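You operate a simulated robot arm through the tools that you are given. There is no shell and no other tool. Be economical: measure what you need, move in short steps, check, and stop when the job is done.

You are at the controls of a simulated robot arm. One attempt, no reset.

Task
Lower the tilt table and throw the short grey cleat away.
Fine: lay the tilt table flat, crank the lift handwheel down to its stop, drop the short cleat in the waste bin, leave its red lid shut; the other short cleat, panels, the teal fence and the yellow bar stay.

The check looks at the end state, three seconds after you hand in, the way a careful person would. Anything else that was tipped, shoved, dropped, spilled or broken makes it a failure. Lids that push on must go on centred and level and be pressed home; caps that screw on are set level and turned clockwise until they are tight.

Robot
A 7-joint arm with a two-finger gripper, hanging from a carriage that runs on a rail from [-2283, 1] to [197, 0] (x, y) and turns from -355 to 333 degrees about z. Base frame: it is fixed where the carriage stands at the start and does not move with it; the origin is on the floor, on the carriage's upright axis, x ahead of it, y to its left, z up; the surface under the hand at the start is at about z = 800. Readings come in mm, degrees, newtons and seconds.
With the tool pointing down near the work surface it reaches from about 100 to 680 mm from the robot's upright axis, wherever it stands. Its first joint turns from -143.0 to 143.0 degrees. Places, roughly: fence handwheel [1200, -100, 600]; green tilt table [700, -300, 1000]; inside of the waste bin [-200, -300, 800]; lift handwheel [700, -100, 600]; red lid of the waste bin [-200, -300, 900]; yellow bar of the teal fence [1200, -400, 900]. Payload 1.37 kg.
The tool frame sits at the grasp point between the pads (the TCP): z along the fingers, y along the line on which they close. The tips reach 16 mm beyond it. The gripper opens to 92 mm. The gripper's body begins 74 mm behind the TCP.
Orientation is that of the tool frame in the base frame, as a unit quaternion [x, y, z, w]. With the fingers straight down and closing along the base's y, the tool's x points along the base's -x, its y along +y and its z along -z.

Tools
- The arm moves only by the tool drive_tool. Its argument "plan" is a list that holds one entry, the list of rows, each a list of 7 numbers: the turn, a rotation vector about the tool's x, y, z in units of 180 degrees (1.0 is 180 degrees), then the shift along the tool's x, y, z in units of 300 mm (1.0 is 300 mm), then the gripper command, from -1 (fully open) to 1 (shut), values between in proportion. In form: [[[ax, ay, az, tx, ty, tz, hand], ...]]. A call has 1 to 8 rows; each row is the pose to reach, as a shift and turn from the pose commanded when the call began, along the tool's axes at that moment. A call with a number of a shift or a turn outside -1 to 1 is refused whole. Rows are played at 5 a second. More than 50 mm and 8.6 degrees between two rows, or a gripper value outside its range, and nothing of the call is played. Where a pose cannot be reached the arm comes as near as it can. A force on the tool above 50 N (or 10 N above the force at the start of the call, whichever is more), or a blocked arm, ends the call early, and 0.2 s more pass. The fingers move at their own pace and stop on an object; they squeeze with about 26 N. The grip force told is the motor's: it shows also when the fingers shut on nothing. Time passes only in rows, and 0.2 s behind the last, so rows that repeat a pose let the fingers close. It gives the time, the measured TCP pose, the force on the tool (base axes), the opening and the grip force at its end, in the units of the frame above (readings bear some noise), with the torque about the TCP (base axes, N m) and any sound that the robot's microphone picked up.
- Cameras (640 x 400 px; columns grow to the right, rows downward): "scene" is now at [209.3, -54.6, 1852.6]; the picture's right is [-0.99, 0.16, 0.00], its down [0.15, 0.92, -0.36] and it looks along [-0.06, -0.36, -0.93] (base axes); focal length 250 px, centre (320, 200). "wrist" rides on the gripper at [71, 19, -111] in the tool frame; the picture's right is [-0.26, 0.96, 0.00], its down [-0.78, -0.21, -0.59] and it looks along [-0.57, -0.15, 0.81] (tool axes); focal length 280 px, centre (320, 200). There is no depth. A picture from a camera that has moved, and an enlarged one, comes with that camera's place and axes in the base frame and with its lens.
- get_image(camera): a new picture of that camera. No time passes.
- slide_trunk(by): slides the trunk up (or, below 0, down) by that many mm; the arm and the scene camera ride with it, the base frame stays. It gives what a move gives, with no picture.
- roll_base(legs): drives the robot by 1 to 6 legs, each [ahead, left, turn to the left] in mm, mm and degrees, along the robot's own axes; the way and the turn of a leg run together, so that a leg with both is an arc; at most 1500 mm and 180 degrees a leg. The arm and the cameras ride along, it lands a little off, and it stops where it bumps. It keeps to its track: a leg is cut to what the track allows. It gives what a move gives.
- head_to(pan, tilt): turns the head with the scene camera to pan (to the left, within 155 degrees either way) and tilt (down, from -29 to 69), counted from straight ahead of the robot. It gives what a move gives.
- inspect(camera, box): a new picture of the part [left, top, right, bottom] of that camera's present view, enlarged. No time passes.
- job_done(): hands the job in; it is judged then, once.

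Go step by step. Nothing tells you exact positions but the pictures and the camera data: compare them with the known pose of the tool, close in by small moves and look again before you grip or let go. The budget is 120 turns and 90 pictures, counting those below and the enlarged ones. Unless the task says otherwise, let go and move clear before handing in.

The tools are called as a command line: name --argument value ..., lists and objects as JSON in quotes. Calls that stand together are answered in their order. drive_tool: Moves the arm, as the interface text tells. Its arguments: {"type":"object","properties":{"plan":{"type":"array","items":{"type":"array","items":{"type":"array","items":{"type":"number"}}}}},"required":["plan"]} The other tools are called the same way: slide_trunk (by) slides the trunk up or down; roll_base (legs) drives the base; head_to (pan, tilt) turns the head that bears the scene camera; get_image (camera) takes a picture; inspect (camera, box) takes an enlarged picture of a part of a camera's view; job_done () hands the job in.

At the start:

```text
t: 0.0
tcp_pos: [302.7, -592.0, 1000.6]
tcp_rot: [0.0, 1.0, 0.001, 0.0]
ft_force: [0.2, 0.1, 0.0]
torque: [-0.05, -0.01, 0.0]
width: 92.1
gripper_force: 0.2
trunk travel left (down, up): [-525.0, 56.0]
robot x, y, heading: [1.4, 3.8, -0.2]
head pan, tilt: [-99.3, 68.8]
```

scene: 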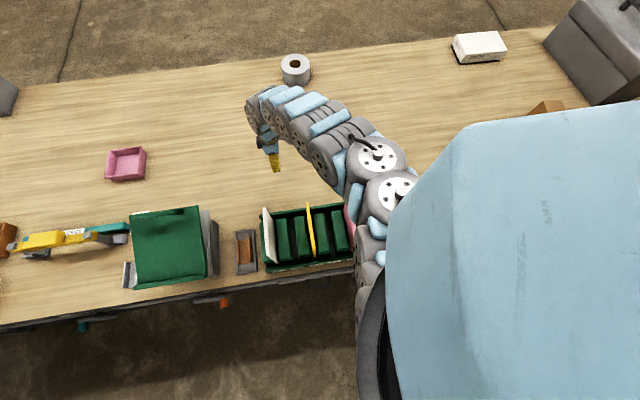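
wrist: 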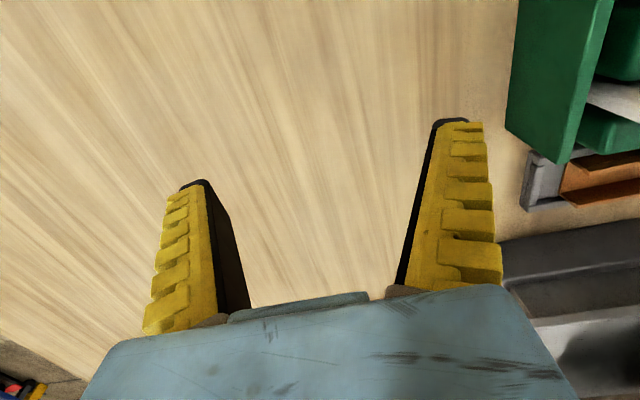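

The bench is to the robot's right, with the green tilt table at about x=700 and a panel rack nearer to me. I'll enlarge the picture to understand the parts.

inspect --camera "scene" --box '[100, 180, 260, 340]'

inspect --camera "scene" --box '[220, 180, 380, 300]'

inspect --camera "scene" --box '[0, 180, 160, 340]'

```text
2.50 times, centred on (180, 260) of scene
camera zoom: at [209.3, -54.6, 1852.6], right [-0.99, 0.16, 0.0], down [0.15, 0.92, -0.36], along [-0.06, -0.36, -0.93], focal length 626 px, centre (670, 50)
```

zoom: 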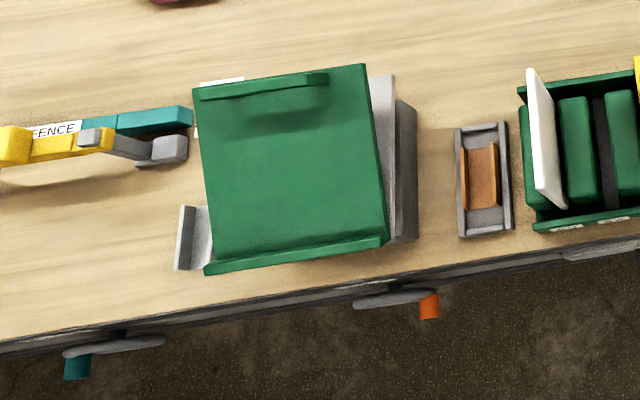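

```text
3.33 times, centred on (300, 240) of scene
camera zoom: at [209.3, -54.6, 1852.6], right [-0.99, 0.16, 0.0], down [0.15, 0.92, -0.36], along [-0.06, -0.36, -0.93], focal length 835 px, centre (387, 67)
```

zoom: 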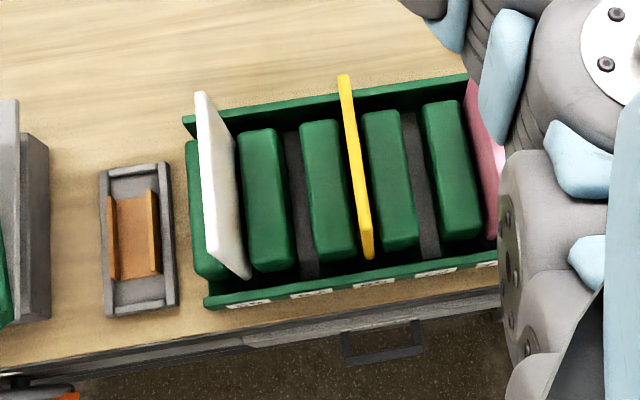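

```text
2.50 times, centred on (80, 260) of scene
camera zoom: at [209.3, -54.6, 1852.6], right [-0.99, 0.16, 0.0], down [0.15, 0.92, -0.36], along [-0.06, -0.36, -0.93], focal length 626 px, centre (920, 50)
```

zoom: 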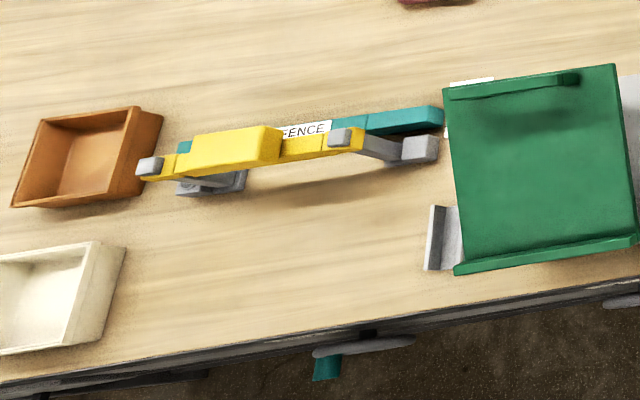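

I don't yet see the cleats clearly, and the arm hides the bin. I'll roll ahead along the rail to get nearer the tilt table and look down at it from there.

roll_base --legs '[[190, 0, 0]]'

head_to --pan -50 --tilt 60

get_image --camera "scene"

get_image --camera "wrist"

```text
t: 1.6
tcp_pos: [489.8, -593.4, 1000.5]
tcp_rot: [-0.001, 1.0, 0.0, -0.001]
ft_force: [0.0, 0.1, 1.0]
torque: [-0.01, -0.04, 0.01]
width: 91.9
gripper_force: 0.0
trunk travel left (down, up): [-525.0, 56.0]
robot x, y, heading: [194.8, -0.8, -0.0]
head pan, tilt: [-99.3, 68.8]
```

```text
t: 2.7
tcp_pos: [491.5, -593.4, 1000.8]
tcp_rot: [0.001, 1.0, 0.0, -0.001]
ft_force: [-0.3, -0.1, 0.3]
torque: [-0.03, -0.01, -0.04]
width: 91.8
gripper_force: 0.1
trunk travel left (down, up): [-525.0, 56.0]
robot x, y, heading: [187.6, -2.3, -0.0]
head pan, tilt: [-50.0, 60.0]
```

```text
84 pictures are left
camera scene: at [450.5, -50.6, 1861.9], right [-0.77, -0.64, 0.0], down [-0.56, 0.66, -0.5], along [0.32, -0.38, -0.87], focal length 250 px, centre (320, 200)
```

scene: 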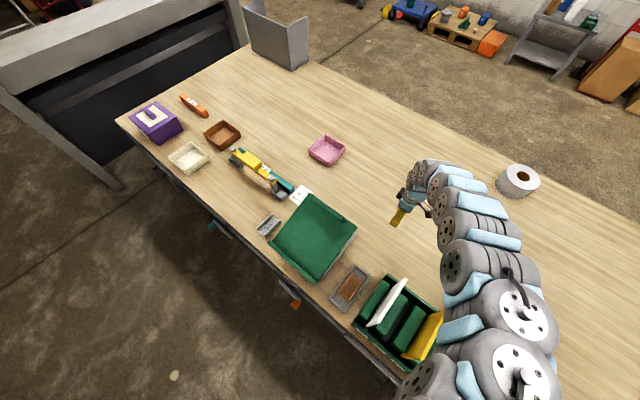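

```text
83 pictures are left
camera wrist: at [420.8, -574.9, 1111.6], right [0.26, 0.96, 0.0], down [0.78, -0.21, 0.59], along [0.57, -0.15, -0.81], focal length 280 px, centre (320, 200)
```

wrist: 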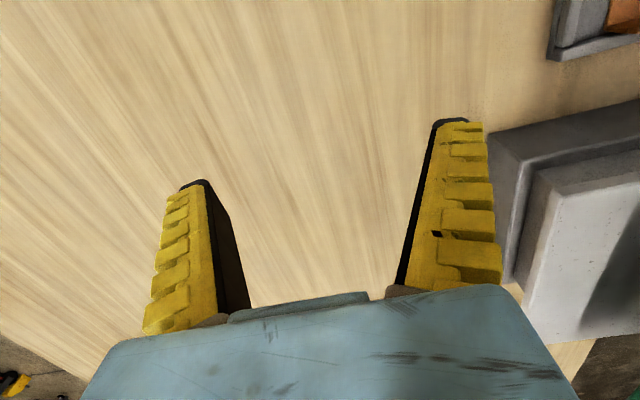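

Now the grey item left of the tilt table and a tray right of it are visible; let me enlarge those.

inspect --camera "scene" --box '[220, 180, 380, 310]'

inspect --camera "scene" --box '[320, 250, 460, 400]'

inspect --camera "scene" --box '[110, 80, 310, 240]'

```text
3.08 times, centred on (300, 245) of scene
camera zoom: at [450.5, -50.6, 1861.9], right [-0.77, -0.64, 0.0], down [-0.56, 0.66, -0.5], along [0.32, -0.38, -0.87], focal length 771 px, centre (382, 62)
```

zoom: 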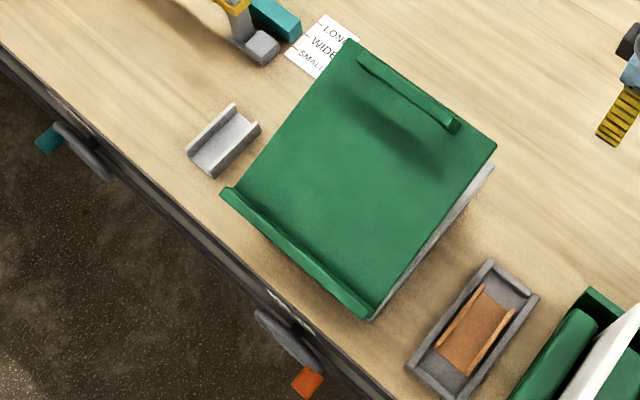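

```text
2.67 times, centred on (390, 325) of scene
camera zoom: at [450.5, -50.6, 1861.9], right [-0.77, -0.64, 0.0], down [-0.56, 0.66, -0.5], along [0.32, -0.38, -0.87], focal length 668 px, centre (133, -133)
```

zoom: 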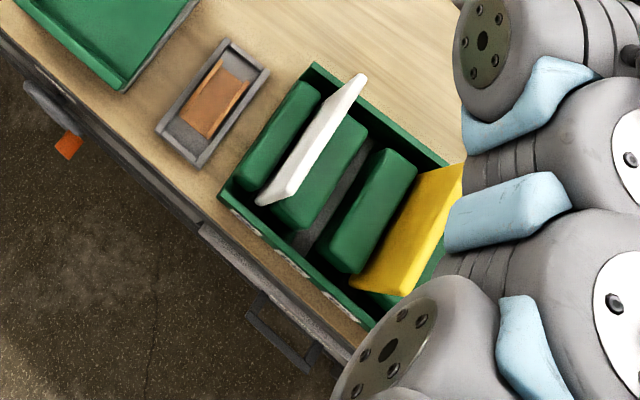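

```text
2.50 times, centred on (210, 160) of scene
camera zoom: at [450.5, -50.6, 1861.9], right [-0.77, -0.64, 0.0], down [-0.56, 0.66, -0.5], along [0.32, -0.38, -0.87], focal length 626 px, centre (595, 300)
```

zoom: 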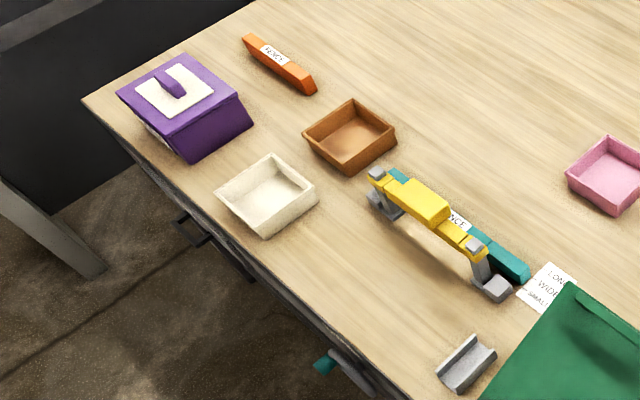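

The grey U-channel left of the table near (940, -260) seems to be the short grey cleat, and the orange one in the tray the other. Next I look toward the bin, and at the floor-side handwheels.

head_to --pan -140 --tilt 55

get_image --camera "scene"

head_to --pan -40 --tilt 69

get_image --camera "scene"

```text
t: 4.4
tcp_pos: [492.1, -593.1, 999.8]
tcp_rot: [0.0, 1.0, -0.001, 0.0]
ft_force: [-0.3, 0.5, 0.6]
torque: [0.01, 0.0, 0.02]
width: 92.1
gripper_force: 0.1
trunk travel left (down, up): [-525.0, 56.0]
robot x, y, heading: [190.9, 0.2, -0.2]
head pan, tilt: [-140.0, 55.0]
```

```text
79 pictures are left
camera scene: at [352.5, -45.9, 1868.0], right [-0.64, 0.77, 0.0], down [0.63, 0.53, -0.57], along [-0.44, -0.37, -0.82], focal length 250 px, centre (320, 200)
```

scene: 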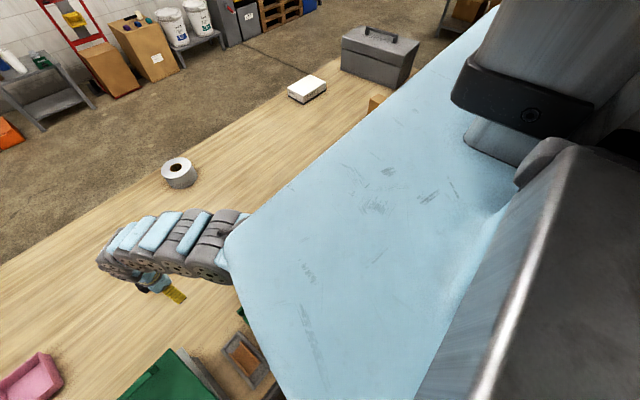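

```text
t: 6.1
tcp_pos: [490.4, -595.0, 1001.0]
tcp_rot: [-0.001, 1.0, 0.001, 0.0]
ft_force: [-0.7, -0.7, -0.3]
torque: [-0.02, -0.01, -0.02]
width: 91.8
gripper_force: 0.1
trunk travel left (down, up): [-525.0, 56.0]
robot x, y, heading: [190.6, 1.4, -0.0]
head pan, tilt: [-40.0, 68.8]
```

```text
78 pictures are left
camera scene: at [450.6, -35.5, 1852.6], right [-0.64, -0.77, 0.0], down [-0.71, 0.6, -0.36], along [0.28, -0.23, -0.93], focal length 250 px, centre (320, 200)
```

scene: 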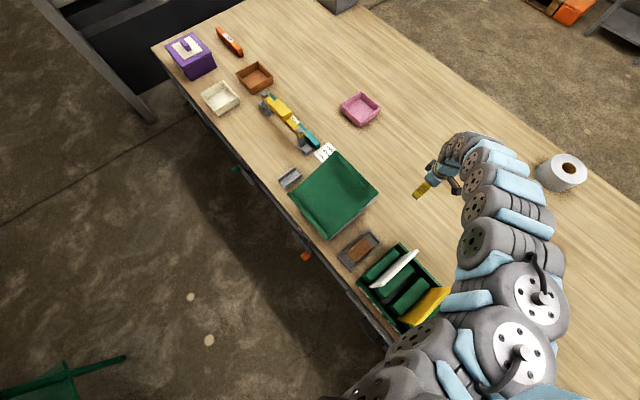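

The head is blocked toward the bin from here; that can wait. First I'll raise the arm and bring it over to the front of the bench to work the lift handwheel.

drive_tool --plan '[[[0, 0, 0, 0, 0, -0.16, -1], [0, 0, 0, 0, 0, -0.32, -1], [0, 0, 0, 0, 0, -0.48, -1], [0, 0, 0, 0, 0, -0.64, -1], [0, 0, 0, 0, 0, -0.8, -1]]]'

drive_tool --plan '[[[0, 0, 0, 0, 0.15, 0, -1], [0, 0, 0, 0, 0.3, 0, -1], [0, 0, 0, 0, 0.45, 0, -1], [0, 0, 0, 0, 0.6, 0, -1], [0, 0, 0, 0, 0.75, 0, -1], [0, 0, 0, 0, 0.9, 0, -1], [0, 0, 0, 0, 1, 0, -1]]]'

drive_tool --plan '[[[0, 0, 0, 0, 0.15, 0, -1], [0, 0, 0, 0, 0.3, 0, -1], [0, 0, 0, 0, 0.45, 0, -1], [0, 0, 0, 0, 0.6, 0, -1], [0, 0, 0, 0, 0.75, 0, -1], [0, 0, 0, 0, 0.9, 0, -1], [0, 0, 0, 0, 1, 0, -1]]]'

get_image --camera "scene"

```text
t: 7.3
tcp_pos: [487.3, -600.3, 1240.3]
tcp_rot: [0.003, 1.0, 0.0, -0.003]
ft_force: [-4.9, -1.5, 1.1]
torque: [0.18, -0.41, -0.01]
width: 91.7
gripper_force: 0.1
out of reach, approached as far as the arm can: row 3, 5
trunk travel left (down, up): [-525.0, 56.0]
robot x, y, heading: [189.4, -0.7, 0.1]
head pan, tilt: [-40.0, 68.8]
```

```text
t: 8.9
tcp_pos: [571.0, -553.4, 1188.5]
tcp_rot: [0.0, 1.0, 0.002, 0.0]
ft_force: [0.2, -0.3, 0.0]
torque: [-0.01, 0.02, -0.03]
width: 92.0
gripper_force: 0.2
out of reach, approached as far as the arm can: row 1, 2, 3, 4, 5, 6, 7
trunk travel left (down, up): [-525.0, 56.0]
robot x, y, heading: [190.1, -1.4, -0.1]
head pan, tilt: [-40.0, 68.8]
```

```text
t: 10.5
tcp_pos: [685.4, -381.1, 1065.7]
tcp_rot: [0.001, 1.0, 0.0, -0.001]
ft_force: [0.2, 0.0, -0.7]
torque: [0.05, -0.03, 0.02]
width: 91.8
gripper_force: 0.1
out of reach, approached as far as the arm can: row 1, 2, 3, 4, 5, 6, 7
trunk travel left (down, up): [-525.0, 56.0]
robot x, y, heading: [189.2, 1.8, -0.0]
head pan, tilt: [-40.0, 68.8]
```

```text
77 pictures are left
camera scene: at [450.5, -35.7, 1852.6], right [-0.64, -0.77, 0.0], down [-0.71, 0.6, -0.36], along [0.28, -0.23, -0.93], focal length 250 px, centre (320, 200)
```

scene: 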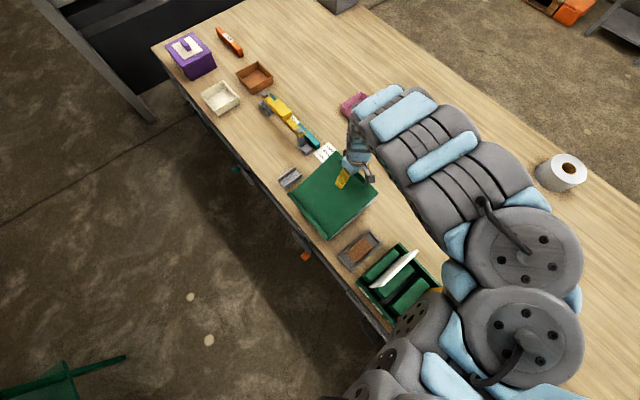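

The arm slid sideways and down at its reach limit; it hangs above the tilt table now. I'll pull it inward and up, with smaller reach.

drive_tool --plan '[[[0, 0, 0, 0.08, 0.04, -0.08, -1], [0, 0, 0, 0.2, 0.1, -0.14, -1], [0, 0, 0, 0.32, 0.18, -0.2, -1], [0, 0, 0, 0.44, 0.27, -0.24, -1], [0, 0, 0, 0.54, 0.36, -0.28, -1], [0, 0, 0, 0.62, 0.44, -0.28, -1]]]'

```text
t: 11.9
tcp_pos: [672.4, -392.6, 1064.6]
tcp_rot: [0.0, 1.0, 0.0, -0.001]
ft_force: [0.0, -0.2, -0.1]
torque: [0.03, -0.03, -0.02]
width: 92.0
gripper_force: 0.0
out of reach, approached as far as the arm can: row 1, 2, 3, 4, 5, 6
trunk travel left (down, up): [-525.0, 56.0]
robot x, y, heading: [190.0, -1.8, 0.0]
head pan, tilt: [-40.0, 68.8]
```

I need to know where the commanded pose now stands; a null move will tell.

drive_tool --plan '[[[0, 0, 0, 0, 0, 0, -1]]]'

```text
t: 12.3
tcp_pos: [672.4, -391.9, 1063.8]
tcp_rot: [0.0, 1.0, 0.001, -0.001]
ft_force: [0.6, 0.3, 0.0]
torque: [-0.01, -0.03, 0.03]
width: 91.7
gripper_force: 0.1
trunk travel left (down, up): [-525.0, 56.0]
robot x, y, heading: [190.5, 0.1, 0.0]
head pan, tilt: [-40.0, 68.8]
```

The command resets to the reached pose, good. I'll gain clearance with the trunk and then probe which directions are free.

slide_trunk --by 55

drive_tool --plan '[[[0, 0, 0, 0.1, 0, 0, -1], [0, 0, 0, 0.2, 0, 0, -1]]]'

inspect --camera "scene" --box '[280, 80, 600, 400]'

```text
t: 13.3
tcp_pos: [672.3, -391.5, 1118.7]
tcp_rot: [0.001, 1.0, 0.001, -0.001]
ft_force: [-0.6, 0.2, -0.6]
torque: [0.03, -0.02, -0.01]
width: 92.1
gripper_force: 0.0
trunk travel left (down, up): [-580.0, 1.0]
robot x, y, heading: [189.9, -0.3, 0.2]
head pan, tilt: [-40.0, 68.8]
```

```text
t: 13.9
tcp_pos: [636.7, -421.4, 1119.7]
tcp_rot: [0.0, 1.0, 0.002, -0.001]
ft_force: [0.4, 0.2, -0.9]
torque: [-0.02, 0.01, 0.0]
width: 92.0
gripper_force: 0.1
out of reach, approached as far as the arm can: row 1, 2
trunk travel left (down, up): [-580.0, 1.0]
robot x, y, heading: [188.9, 0.1, -0.2]
head pan, tilt: [-40.0, 68.8]
```

```text
1.25 times, centred on (440, 240) of scene
camera zoom: at [450.6, -35.4, 1907.6], right [-0.64, -0.77, 0.0], down [-0.71, 0.6, -0.36], along [0.28, -0.23, -0.93], focal length 313 px, centre (170, 150)
```

zoom: 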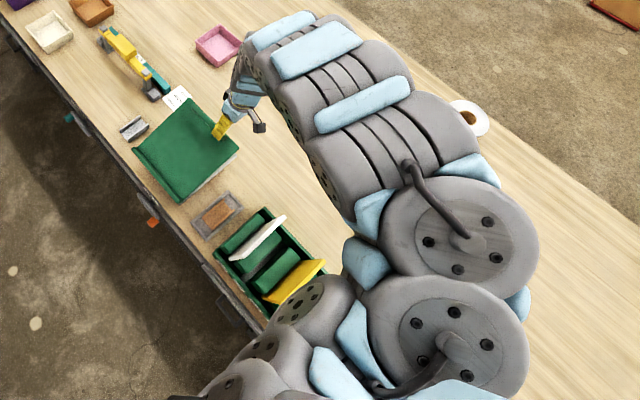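

The arm seems to be at a wrist limit with this yaw. I'll turn the tool with the arm's azimuth and then try pulling in.

drive_tool --plan '[[[0, 0, -0.045, 0, 0, 0, -1], [0, 0, -0.09, 0, 0, 0, -1], [0, 0, -0.135, 0, 0, 0, -1], [0, 0, -0.18, 0, 0, 0, -1], [0, 0, -0.18, 0.1, 0.05, 0, -1], [0, 0, -0.18, 0.2, 0.1, 0, -1], [0, 0, -0.18, 0.3, 0.15, 0, -1]]]'

```text
t: 15.5
tcp_pos: [599.6, -448.9, 1119.4]
tcp_rot: [-0.279, 0.96, 0.004, -0.001]
ft_force: [0.6, 0.3, 0.1]
torque: [-0.01, 0.05, 0.02]
width: 91.9
gripper_force: 0.1
out of reach, approached as far as the arm can: row 5, 6, 7
trunk travel left (down, up): [-580.0, 1.0]
robot x, y, heading: [188.8, -1.0, 0.0]
head pan, tilt: [-40.0, 68.8]
```

The limit is a minimum radius at this height, so I'll leave the arm folded as is and sweep it over the table (tips at ~1100, table ~1000) to the front by turning the carriage left.

roll_base --legs '[[0, 0, 70]]'

head_to --pan -110 --tilt 50

get_image --camera "scene"

get_image --camera "wrist"

```text
t: 18.9
tcp_pos: [752.3, 227.3, 1118.0]
tcp_rot: [0.776, -0.63, -0.002, 0.003]
ft_force: [0.2, 0.6, 0.1]
torque: [0.0, -0.03, 0.02]
width: 91.9
gripper_force: 0.1
trunk travel left (down, up): [-580.0, 1.0]
robot x, y, heading: [191.4, 0.2, 69.7]
head pan, tilt: [-40.0, 68.8]
```

```text
t: 20.3
tcp_pos: [752.6, 227.9, 1118.6]
tcp_rot: [0.777, -0.63, -0.003, 0.004]
ft_force: [0.2, 0.1, -0.1]
torque: [0.03, -0.01, -0.03]
width: 92.0
gripper_force: 0.1
trunk travel left (down, up): [-580.0, 1.0]
robot x, y, heading: [190.3, -0.2, 69.4]
head pan, tilt: [-110.0, 50.0]
```

```text
75 pictures are left
camera scene: at [322.9, 157.0, 1929.5], right [-0.65, -0.76, 0.0], down [-0.58, 0.5, -0.64], along [0.49, -0.42, -0.77], focal length 250 px, centre (320, 200)
```

scene: 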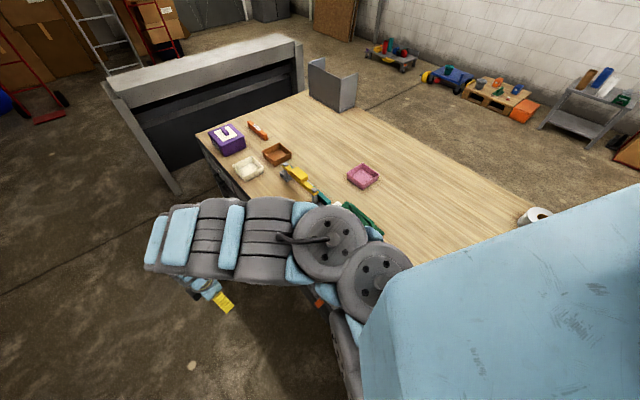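

```text
74 pictures are left
camera wrist: at [749.1, 153.9, 1230.6], right [-1.0, 0.06, 0.01], down [0.05, 0.81, 0.59], along [0.03, 0.59, -0.81], focal length 280 px, centre (320, 200)
```

wrist: 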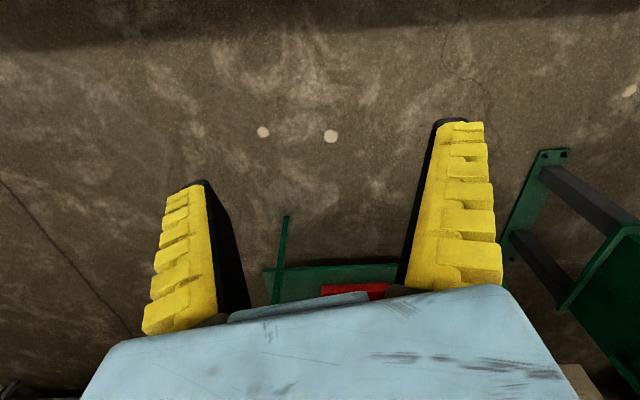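

The arm is clear of the bench now. I turn a little more left so the elbow also clears the bench front, then tip the tool toward -y (facing the handwheel).

roll_base --legs '[[0, 0, 25]]'

drive_tool --plan '[[[0, 0.045, 0, 0, 0, 0.1, -1], [0, 0.09, 0, 0, 0, 0.2, -1], [0, 0.135, 0, 0, 0, 0.3, -1], [0, 0.18, 0, 0, 0, 0.4, -1], [0, 0.225, 0, 0, 0, 0.5, -1], [0, 0.27, 0, 0, 0, 0.6, -1], [0, 0.315, 0, 0, 0, 0.7, -1]]]'

```text
t: 22.0
tcp_pos: [602.6, 445.1, 1119.2]
tcp_rot: [0.895, -0.446, -0.002, 0.003]
ft_force: [0.0, -0.5, -0.3]
torque: [0.01, 0.02, 0.01]
width: 91.6
gripper_force: 0.2
trunk travel left (down, up): [-580.0, 1.0]
robot x, y, heading: [187.7, 1.8, 94.5]
head pan, tilt: [-110.0, 50.0]
```

```text
t: 23.6
tcp_pos: [586.0, 423.5, 962.6]
tcp_rot: [0.824, -0.409, 0.349, 0.178]
ft_force: [0.1, -1.0, -0.9]
torque: [-0.01, -0.02, -0.01]
width: 91.9
gripper_force: 0.2
out of reach, approached as far as the arm can: row 6, 7
trunk travel left (down, up): [-580.0, 1.0]
robot x, y, heading: [189.0, -0.3, 94.7]
head pan, tilt: [-110.0, 50.0]
```

The tool is tipped about 46°. I'll move it in toward the wheel front (about [600, 200, 900]) before finishing the turn.

drive_tool --plan '[[[0, 0, 0, 0.047, 0.068, 0.098, -1], [0, 0, 0, 0.095, 0.136, 0.196, -1], [0, 0, 0, 0.142, 0.204, 0.294, -1], [0, 0, 0, 0.19, 0.272, 0.392, -1], [0, 0, 0, 0.237, 0.34, 0.49, -1], [0, 0, 0, 0.284, 0.408, 0.589, -1]]]'

get_image --camera "scene"

get_image --camera "wrist"

```text
t: 25.0
tcp_pos: [599.1, 201.4, 902.3]
tcp_rot: [0.825, -0.409, 0.348, 0.177]
ft_force: [0.1, 1.1, 0.1]
torque: [-0.08, 0.01, -0.04]
width: 92.0
gripper_force: 0.1
trunk travel left (down, up): [-580.0, 1.0]
robot x, y, heading: [191.0, -3.0, 94.8]
head pan, tilt: [-110.0, 50.0]
```

```text
73 pictures are left
camera scene: at [244.3, 199.4, 1929.5], right [-0.27, -0.96, 0.0], down [-0.74, 0.2, -0.64], along [0.62, -0.17, -0.77], focal length 250 px, centre (320, 200)
```

scene: 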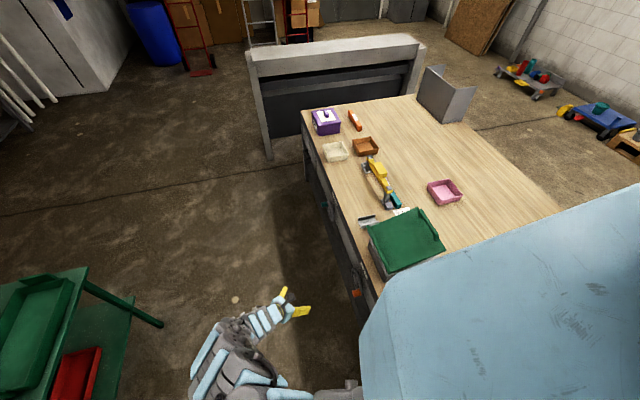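

```text
72 pictures are left
camera wrist: at [566.0, 213.5, 1031.7], right [-0.88, -0.44, -0.18], down [-0.41, 0.9, -0.15], along [0.23, -0.06, -0.97], focal length 280 px, centre (320, 200)
```

wrist: 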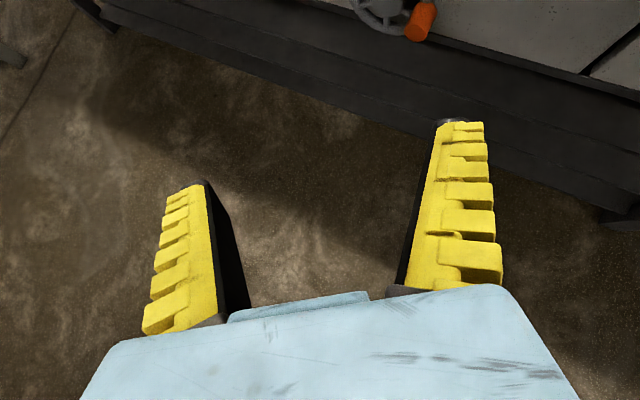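

The wheel with its orange knob shows at the top of the wrist view. I'll finish turning the tool to point at -y with the camera on top.

drive_tool --plan '[[[-0.0277, 0.0334, 0.0116, 0, 0, 0, -1], [-0.0554, 0.0667, 0.0231, 0, 0, 0, -1], [-0.0831, 0.1, 0.0347, 0, 0, 0, -1], [-0.111, 0.1334, 0.0463, 0, 0, 0, -1], [-0.1386, 0.1668, 0.0579, 0, 0, 0, -1], [-0.1663, 0.2, 0.0694, 0, 0, 0, -1], [-0.194, 0.2335, 0.081, 0, 0, 0, -1]]]'

get_image --camera "wrist"

```text
t: 26.6
tcp_pos: [499.0, 109.2, 1018.0]
tcp_rot: [0.522, -0.5, 0.492, 0.485]
ft_force: [-1.2, 3.3, 0.5]
torque: [0.01, -0.04, 0.09]
width: 91.8
gripper_force: 0.0
out of reach, approached as far as the arm can: row 3, 4, 5, 6, 7
trunk travel left (down, up): [-580.0, 1.0]
robot x, y, heading: [191.8, -0.3, 94.5]
head pan, tilt: [-110.0, 50.0]
```

```text
71 pictures are left
camera wrist: at [477.9, 213.9, 1095.5], right [-0.97, -0.02, -0.25], down [0.18, 0.63, -0.76], along [0.17, -0.78, -0.61], focal length 280 px, centre (320, 200)
```

wrist: 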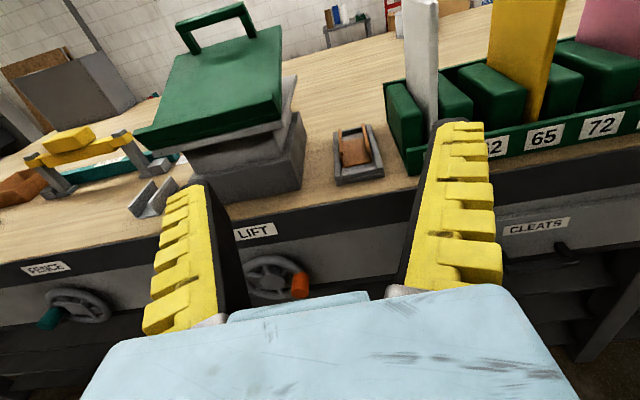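

Excellent view: the LIFT wheel hub is near (713, -150, 634) with the orange knob near (643, -109, 635). I'll lower the trunk in front of the bench and look closer for direction marks.

inspect --camera "wrist" --box '[220, 200, 340, 310]'

slide_trunk --by -250

get_image --camera "scene"

get_image --camera "wrist"

```text
3.64 times, centred on (280, 255) of wrist
camera zoom: at [477.9, 213.9, 1095.5], right [-0.97, -0.02, -0.25], down [0.18, 0.63, -0.76], along [0.17, -0.78, -0.61], focal length 1020 px, centre (466, 0)
```

zoom: 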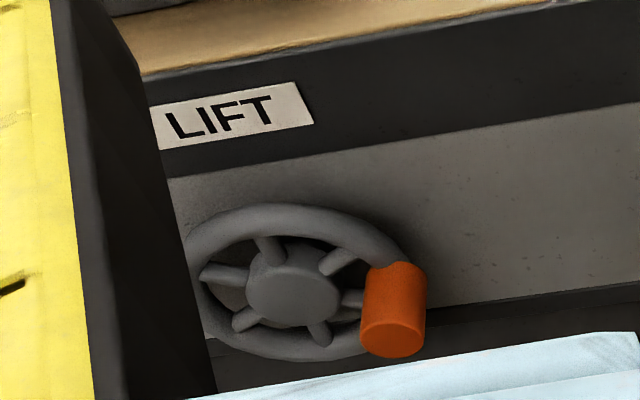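

```text
t: 29.2
tcp_pos: [500.7, 106.2, 769.4]
tcp_rot: [0.522, -0.499, 0.493, 0.485]
ft_force: [0.8, 1.2, -0.2]
torque: [0.0, -0.03, 0.0]
width: 91.7
gripper_force: 0.1
trunk travel left (down, up): [-330.0, 251.0]
robot x, y, heading: [189.0, -1.7, 94.8]
head pan, tilt: [-110.0, 50.0]
```

```text
69 pictures are left
camera scene: at [244.3, 199.4, 1679.6], right [-0.27, -0.96, 0.0], down [-0.74, 0.2, -0.64], along [0.62, -0.17, -0.77], focal length 250 px, centre (320, 200)
```

scene: 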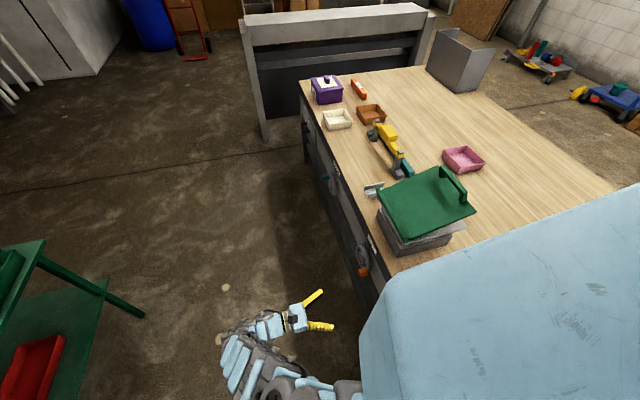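

```text
68 pictures are left
camera wrist: at [478.6, 211.4, 845.2], right [-0.97, -0.02, -0.25], down [0.18, 0.63, -0.76], along [0.17, -0.78, -0.6], focal length 280 px, centre (320, 200)
```

wrist: 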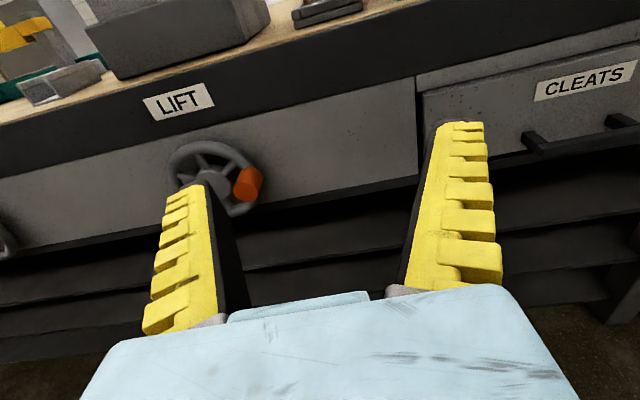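

The knob is around (641, -105, 645). I'll move the hand by arm toward (643, 0, 645), ahead of the knob.

drive_tool --plan '[[[0, 0, 0, -0.07, -0.08, 0.0, -0.4], [0, 0, 0, -0.14, -0.16, 0.05, -0.4], [0, 0, 0, -0.21, -0.24, 0.1, -0.4], [0, 0, 0, -0.28, -0.32, 0.18, -0.4], [0, 0, 0, -0.35, -0.41, 0.26, -0.4], [0, 0, 0, -0.39, -0.468, 0.36, -0.4]]]'

get_image --camera "wrist"

```text
t: 30.6
tcp_pos: [576.9, 44.1, 790.5]
tcp_rot: [0.522, -0.5, 0.493, 0.484]
ft_force: [1.2, -1.3, 0.4]
torque: [0.02, 0.04, -0.09]
width: 66.5
gripper_force: 1.6
out of reach, approached as far as the arm can: row 1, 2, 3, 4, 5, 6
trunk travel left (down, up): [-330.0, 251.0]
robot x, y, heading: [190.4, 0.8, 94.6]
head pan, tilt: [-110.0, 50.0]
```

```text
67 pictures are left
camera wrist: at [555.6, 149.4, 867.5], right [-0.97, -0.02, -0.25], down [0.18, 0.63, -0.76], along [0.17, -0.78, -0.6], focal length 280 px, centre (320, 200)
```

wrist: 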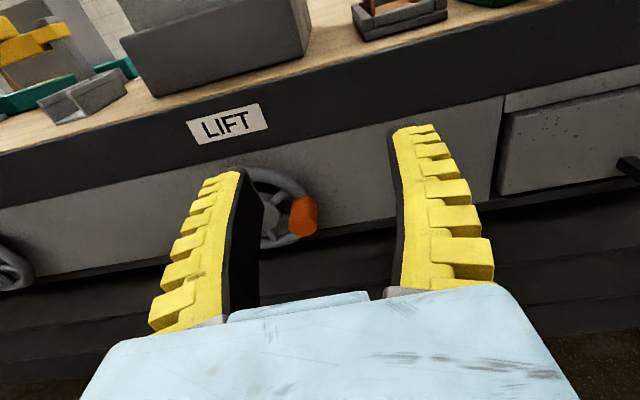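

The arm hits a joint limit going down. Before lowering the trunk more I'll check the robot body's clearance to the bench.

head_to --pan -70 --tilt 69

get_image --camera "scene"

```text
t: 31.7
tcp_pos: [573.0, 46.5, 789.3]
tcp_rot: [0.523, -0.498, 0.493, 0.485]
ft_force: [0.2, 0.3, 0.0]
torque: [0.0, -0.02, 0.01]
width: 66.8
gripper_force: 1.7
trunk travel left (down, up): [-330.0, 251.0]
robot x, y, heading: [191.4, -2.1, 94.4]
head pan, tilt: [-70.0, 68.8]
```

```text
66 pictures are left
camera scene: at [220.9, 243.0, 1657.6], right [0.42, -0.91, 0.0], down [-0.85, -0.39, -0.36], along [0.33, 0.15, -0.93], focal length 250 px, centre (320, 200)
```

scene: 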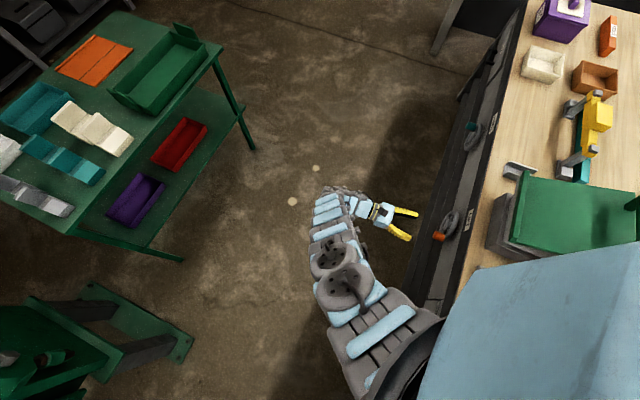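

I can pitch the tool downward while closing along x, since the knob's axis still lies in the pads' plane. I'll pitch down ~40° and then move in.

drive_tool --plan '[[[0, -0.045, 0, 0, 0, 0, -0.4], [0, -0.09, 0, 0, 0, 0, -0.4], [0, -0.135, 0, 0, 0, 0, -0.4], [0, -0.18, 0, 0, 0, 0, -0.4], [0, -0.222, 0, 0, 0, 0, -0.4], [0, -0.222, 0, -0.1, -0.08, 0, -0.4], [0, -0.222, 0, -0.2, -0.16, 0, -0.4], [0, -0.222, 0, -0.3, -0.23, 0, -0.4]]]'

get_image --camera "wrist"

```text
t: 33.5
tcp_pos: [635.7, 50.6, 700.5]
tcp_rot: [0.659, -0.635, 0.284, 0.286]
ft_force: [-0.1, 0.3, -0.4]
torque: [-0.01, 0.0, 0.02]
width: 66.5
gripper_force: 2.0
out of reach, approached as far as the arm can: row 5
trunk travel left (down, up): [-330.0, 251.0]
robot x, y, heading: [190.5, 0.1, 94.5]
head pan, tilt: [-70.0, 68.8]
```

```text
65 pictures are left
camera wrist: at [618.4, 82.5, 827.7], right [-0.97, 0.15, -0.18], down [0.18, 0.97, -0.18], along [0.15, -0.21, -0.97], focal length 280 px, centre (320, 200)
```

wrist: 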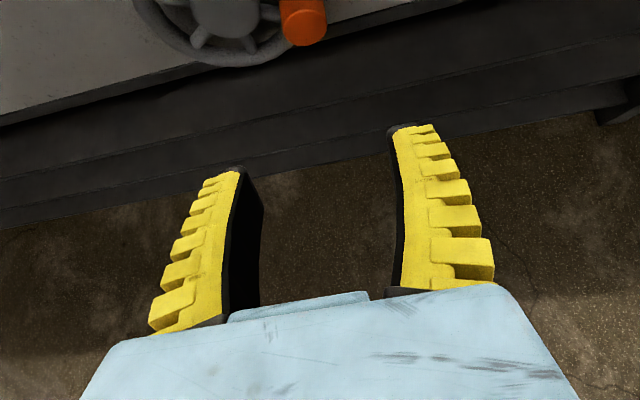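

The pitch works. The knob is at about (640, -106, 642); I'll approach 70% of the way and look.

drive_tool --plan '[[[0, 0, 0, 0.05, -0.001, 0.12, -0.4], [0, 0, 0, 0.1, -0.002, 0.24, -0.4], [0, 0, 0, 0.15, -0.003, 0.36, -0.4]]]'

get_image --camera "wrist"

```text
t: 34.3
tcp_pos: [639.6, -60.7, 659.5]
tcp_rot: [0.659, -0.635, 0.285, 0.287]
ft_force: [-0.9, 0.4, -0.8]
torque: [-0.04, -0.01, -0.03]
width: 66.6
gripper_force: 2.0
trunk travel left (down, up): [-330.0, 251.0]
robot x, y, heading: [187.7, 0.9, 94.7]
head pan, tilt: [-70.0, 68.8]
```

```text
64 pictures are left
camera wrist: at [621.9, -28.7, 788.2], right [-0.97, 0.15, -0.18], down [0.18, 0.97, -0.18], along [0.15, -0.21, -0.97], focal length 280 px, centre (320, 200)
```

wrist: 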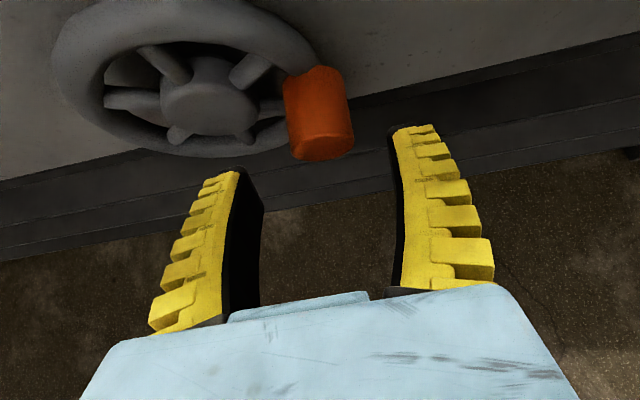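

The knob's front face is near (636, -88, 652) and the hub near (704, -140, 638). I'll close in and grip the knob.

drive_tool --plan '[[[0, 0, 0, 0.071, 0.009, 0.125, -0.4], [0, 0, 0, 0.071, 0.009, 0.125, -0.4], [0, 0, 0, 0.071, 0.009, 0.125, 1], [0, 0, 0, 0.071, 0.009, 0.125, 1], [0, 0, 0, 0.071, 0.009, 0.125, 1]]]'

get_image --camera "wrist"

```text
t: 35.5
tcp_pos: [637.3, -100.9, 650.5]
tcp_rot: [0.659, -0.635, 0.285, 0.287]
ft_force: [-12.6, 7.4, 18.0]
torque: [-0.39, 0.14, -0.18]
width: 27.3
gripper_force: 27.9
trunk travel left (down, up): [-330.0, 251.0]
robot x, y, heading: [187.4, -1.4, 94.6]
head pan, tilt: [-70.0, 68.8]
```

```text
63 pictures are left
camera wrist: at [618.8, -68.5, 778.7], right [-0.97, 0.15, -0.18], down [0.18, 0.97, -0.18], along [0.15, -0.21, -0.97], focal length 280 px, centre (320, 200)
```

wrist: 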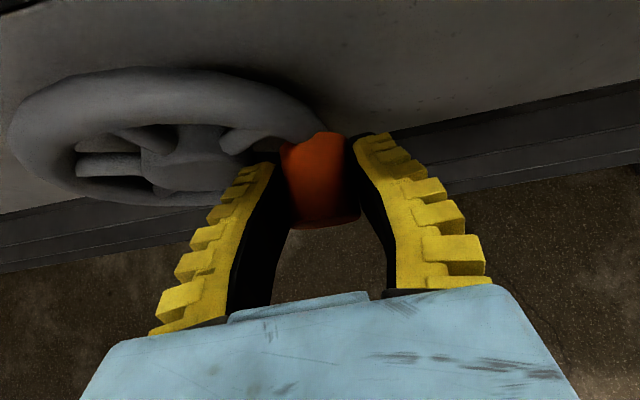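

Knob gripped (27 mm). I'll take a reference view of the table, turn the wheel ~40° counter-clockwise as a test, and compare.

head_to --pan -100 --tilt 45

inspect --camera "scene" --box '[240, 80, 480, 260]'

drive_tool --plan '[[[0, 0, 0, 0.0283, -0.0097, -0.0256, 1], [0, 0, 0, 0.0552, -0.0265, -0.0494, 1], [0, 0, 0, 0.0796, -0.0487, -0.0708, 1], [0, 0, 0, 0.1008, -0.0765, -0.0891, 1]]]'

inspect --camera "scene" --box '[240, 80, 480, 260]'

```text
t: 36.4
tcp_pos: [636.7, -101.6, 650.6]
tcp_rot: [0.659, -0.634, 0.285, 0.287]
ft_force: [-14.0, 7.3, 23.0]
torque: [-0.2, 0.12, -0.28]
width: 28.0
gripper_force: 28.0
trunk travel left (down, up): [-330.0, 251.0]
robot x, y, heading: [190.3, -0.9, 94.9]
head pan, tilt: [-100.0, 45.0]
```

```text
2.22 times, centred on (360, 170) of scene
camera zoom: at [250.1, 212.8, 1686.6], right [-0.09, -1.0, 0.0], down [-0.71, 0.07, -0.71], along [0.7, -0.06, -0.71], focal length 556 px, centre (231, 267)
```

zoom: 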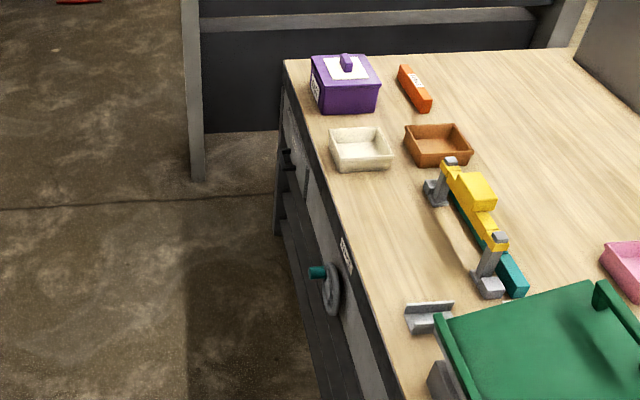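

```text
t: 37.5
tcp_pos: [644.2, -102.8, 685.6]
tcp_rot: [0.657, -0.636, 0.276, 0.295]
ft_force: [-32.1, 15.0, 8.8]
torque: [0.12, 0.57, -0.19]
width: 28.6
gripper_force: 27.9
trunk travel left (down, up): [-330.0, 251.0]
robot x, y, heading: [190.3, -1.1, 94.7]
head pan, tilt: [-100.0, 45.0]
stopped in row 4: the force on the tool passed its limit at 54 N (the readings are from after the stop); the commanded pose is now the measured one
```

```text
2.22 times, centred on (360, 170) of scene
camera zoom: at [246.7, 213.5, 1686.8], right [-0.09, -1.0, 0.0], down [-0.71, 0.07, -0.7], along [0.7, -0.06, -0.71], focal length 556 px, centre (231, 267)
```

zoom: 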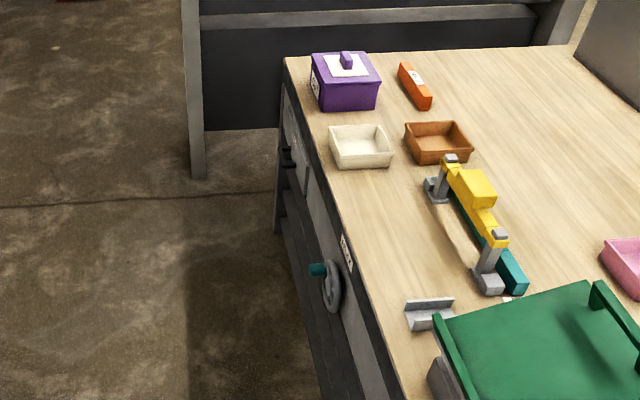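

The wheel turned about 30° then the radius mismatch pushed back; the hub must be a bit higher (z≈655). I'll look at the wheel again and turn the head to see the table better.

get_image --camera "wrist"

head_to --pan -115 --tilt 50

get_image --camera "scene"

```text
60 pictures are left
camera wrist: at [629.2, -68.9, 814.0], right [-0.97, 0.16, -0.16], down [0.19, 0.96, -0.19], along [0.12, -0.21, -0.97], focal length 280 px, centre (320, 200)
```

wrist: 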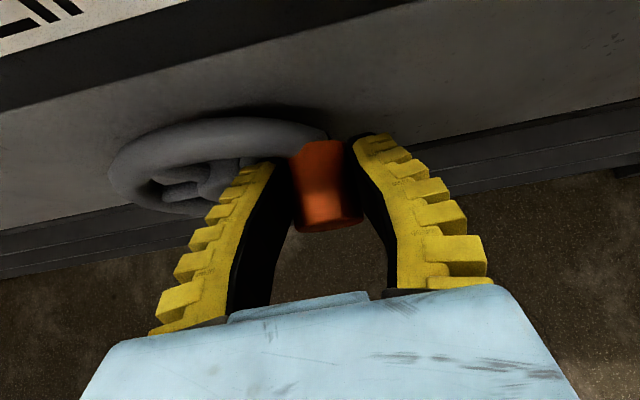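

```text
t: 38.2
tcp_pos: [644.0, -102.6, 686.4]
tcp_rot: [0.659, -0.635, 0.279, 0.293]
ft_force: [-45.7, 15.4, 12.9]
torque: [-0.02, 0.77, -0.24]
width: 28.7
gripper_force: 27.5
trunk travel left (down, up): [-330.0, 251.0]
robot x, y, heading: [186.6, -1.4, 94.6]
head pan, tilt: [-115.0, 50.0]
```

```text
59 pictures are left
camera scene: at [237.3, 194.3, 1679.7], right [-0.35, -0.94, 0.0], down [-0.72, 0.27, -0.64], along [0.6, -0.22, -0.77], focal length 250 px, centre (320, 200)
```

scene: 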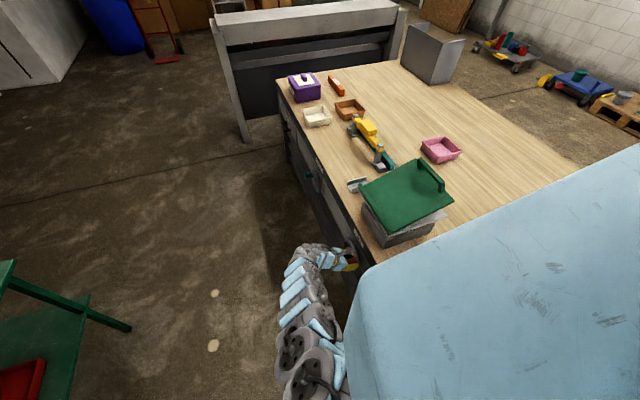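

The sustained -x force says the knob wants to be farther from the hub; I'll relax outward 8 mm and read the force.

drive_tool --plan '[[[0, 0, 0, 0, 0.015, 0, 1], [0, 0, 0, 0, 0.027, 0, 1], [0, 0, 0, 0, 0.027, 0, 1]]]'

```text
t: 39.0
tcp_pos: [643.7, -101.9, 687.9]
tcp_rot: [0.658, -0.635, 0.281, 0.29]
ft_force: [-22.1, 9.6, 1.8]
torque: [0.48, 0.42, -0.1]
width: 26.2
gripper_force: 28.2
trunk travel left (down, up): [-330.0, 251.0]
robot x, y, heading: [188.5, 2.6, 94.4]
head pan, tilt: [-115.0, 50.0]
```

The knob sits steadily in the grip. I'll continue another ~30° to get a third point on the circle.

drive_tool --plan '[[[0, 0, 0, 0.021, -0.016, -0.0185, 1], [0, 0, 0, 0.0416, -0.0325, -0.0367, 1], [0, 0, 0, 0.057, -0.055, -0.05, 1], [0, 0, 0, 0.0712, -0.0785, -0.0621, 1], [0, 0, 0, 0.0712, -0.0785, -0.0621, 1]]]'

```text
t: 40.2
tcp_pos: [668.8, -101.6, 718.6]
tcp_rot: [0.657, -0.636, 0.281, 0.292]
ft_force: [-30.6, 18.8, 34.4]
torque: [0.36, 0.8, 0.0]
width: 27.1
gripper_force: 27.8
trunk travel left (down, up): [-330.0, 251.0]
robot x, y, heading: [191.8, -1.1, 94.7]
head pan, tilt: [-115.0, 50.0]
```

The three points fit a circle about hub (716, 654) with r≈79.5. I'll follow it on from ~54° to ~130°.

drive_tool --plan '[[[0, 0, 0, 0.0235, -0.0262, -0.0204, 1], [0, 0, 0, 0.0378, -0.0833, -0.0312, 1], [0, 0, 0, 0.0425, -0.1385, -0.0333, 1], [0, 0, 0, 0.0377, -0.198, -0.0266, 1], [0, 0, 0, 0.0247, -0.25, -0.0127, 1], [0, 0, 0, 0.0023, -0.3, 0.01, 1]]]'

get_image --camera "scene"

get_image --camera "wrist"

```text
t: 41.6
tcp_pos: [736.9, -102.9, 728.8]
tcp_rot: [0.658, -0.635, 0.283, 0.289]
ft_force: [-0.7, -0.3, 0.3]
torque: [0.05, 0.0, -0.03]
width: 0.2
gripper_force: 27.3
out of reach, approached as far as the arm can: row 5, 6
trunk travel left (down, up): [-330.0, 251.0]
robot x, y, heading: [187.5, -3.6, 94.6]
head pan, tilt: [-115.0, 50.0]
```

```text
58 pictures are left
camera scene: at [241.7, 193.1, 1679.5], right [-0.35, -0.94, 0.0], down [-0.72, 0.27, -0.64], along [0.6, -0.22, -0.77], focal length 250 px, centre (320, 200)
```

scene: 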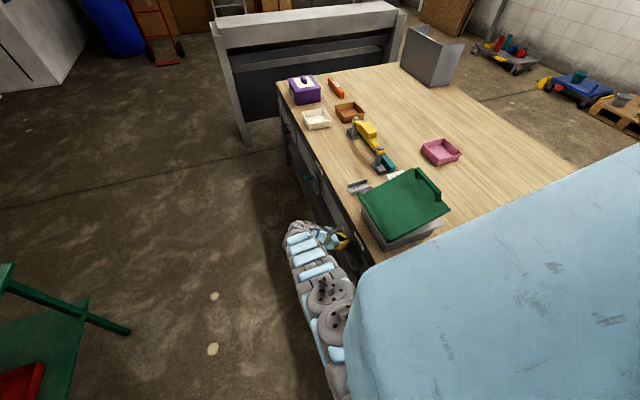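

```text
57 pictures are left
camera wrist: at [720.7, -70.7, 856.2], right [-0.97, 0.15, -0.17], down [0.18, 0.97, -0.19], along [0.14, -0.21, -0.97], focal length 280 px, centre (320, 200)
```

wrist: 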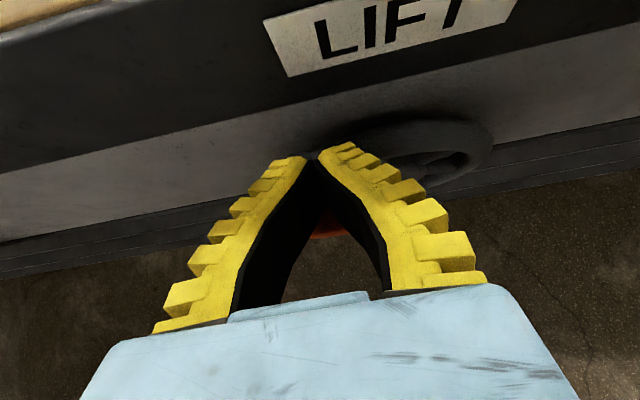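

The grip slipped off the knob near the top, but the table clearly came down, so counter-clockwise is right. I'll back off, open, and look at wheel and table.

drive_tool --plan '[[[0, 0, 0, 0, 0, 0, -0.4], [0, 0, 0, 0, 0, 0, -0.4], [0, 0, 0, 0, 0, -0.15, -0.4], [0, 0, 0, 0, 0, -0.3, -0.4], [0, 0, 0, 0, 0, -0.4, -0.4]]]'

get_image --camera "wrist"

inspect --camera "scene" --box '[330, 140, 470, 270]'

```text
t: 42.8
tcp_pos: [736.5, -20.5, 809.5]
tcp_rot: [0.655, -0.636, 0.282, 0.293]
ft_force: [0.6, -1.9, 0.1]
torque: [0.13, -0.04, -0.02]
width: 66.8
gripper_force: 1.1
trunk travel left (down, up): [-330.0, 251.0]
robot x, y, heading: [188.4, -1.3, 94.6]
head pan, tilt: [-115.0, 50.0]
```

```text
56 pictures are left
camera wrist: at [719.2, 13.0, 937.2], right [-0.97, 0.16, -0.17], down [0.19, 0.96, -0.19], along [0.14, -0.22, -0.97], focal length 280 px, centre (320, 200)
```

wrist: 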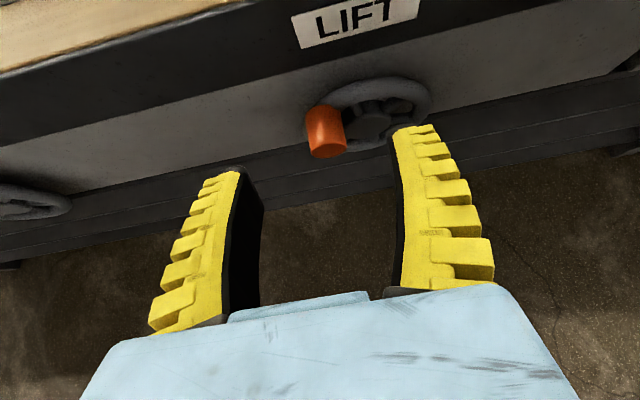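

```text
3.08 times, centred on (400, 205) of scene
camera zoom: at [241.8, 191.9, 1679.3], right [-0.35, -0.94, 0.0], down [-0.72, 0.27, -0.64], along [0.6, -0.23, -0.77], focal length 771 px, centre (74, 185)
```

zoom: 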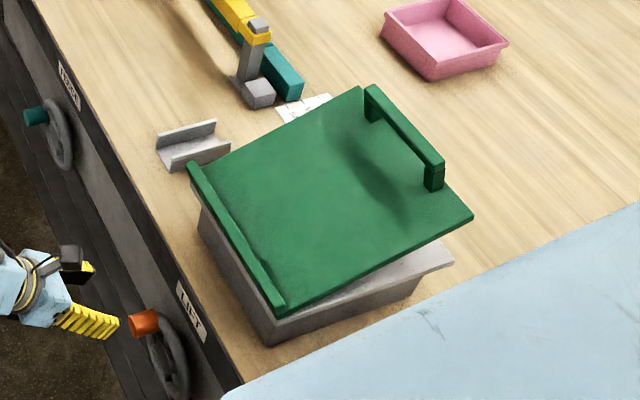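

The knob is now at upper left (~(739, -100, 692), 135°), so the radius is really ~60 about hub (697, 646). I'll regrip it and watch.

drive_tool --plan '[[[0, 0, 0, -0.114, -0.014, 0.08, -0.4], [0, 0, 0, -0.114, -0.014, 0.22, -0.4], [0, 0, 0, -0.114, -0.014, 0.34, -0.4]]]'

get_image --camera "wrist"

```text
t: 43.6
tcp_pos: [739.4, -64.4, 731.4]
tcp_rot: [0.654, -0.636, 0.285, 0.294]
ft_force: [-0.3, -4.2, 0.3]
torque: [0.26, -0.03, 0.02]
width: 66.6
gripper_force: 1.9
out of reach, approached as far as the arm can: row 3
trunk travel left (down, up): [-330.0, 251.0]
robot x, y, heading: [188.2, -1.0, 94.3]
head pan, tilt: [-115.0, 50.0]
```

```text
54 pictures are left
camera wrist: at [722.4, -29.1, 859.2], right [-0.97, 0.16, -0.17], down [0.19, 0.96, -0.19], along [0.14, -0.22, -0.97], focal length 280 px, centre (320, 200)
```

wrist: 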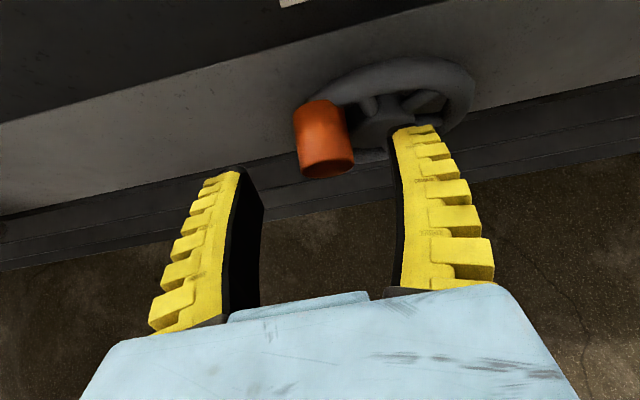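

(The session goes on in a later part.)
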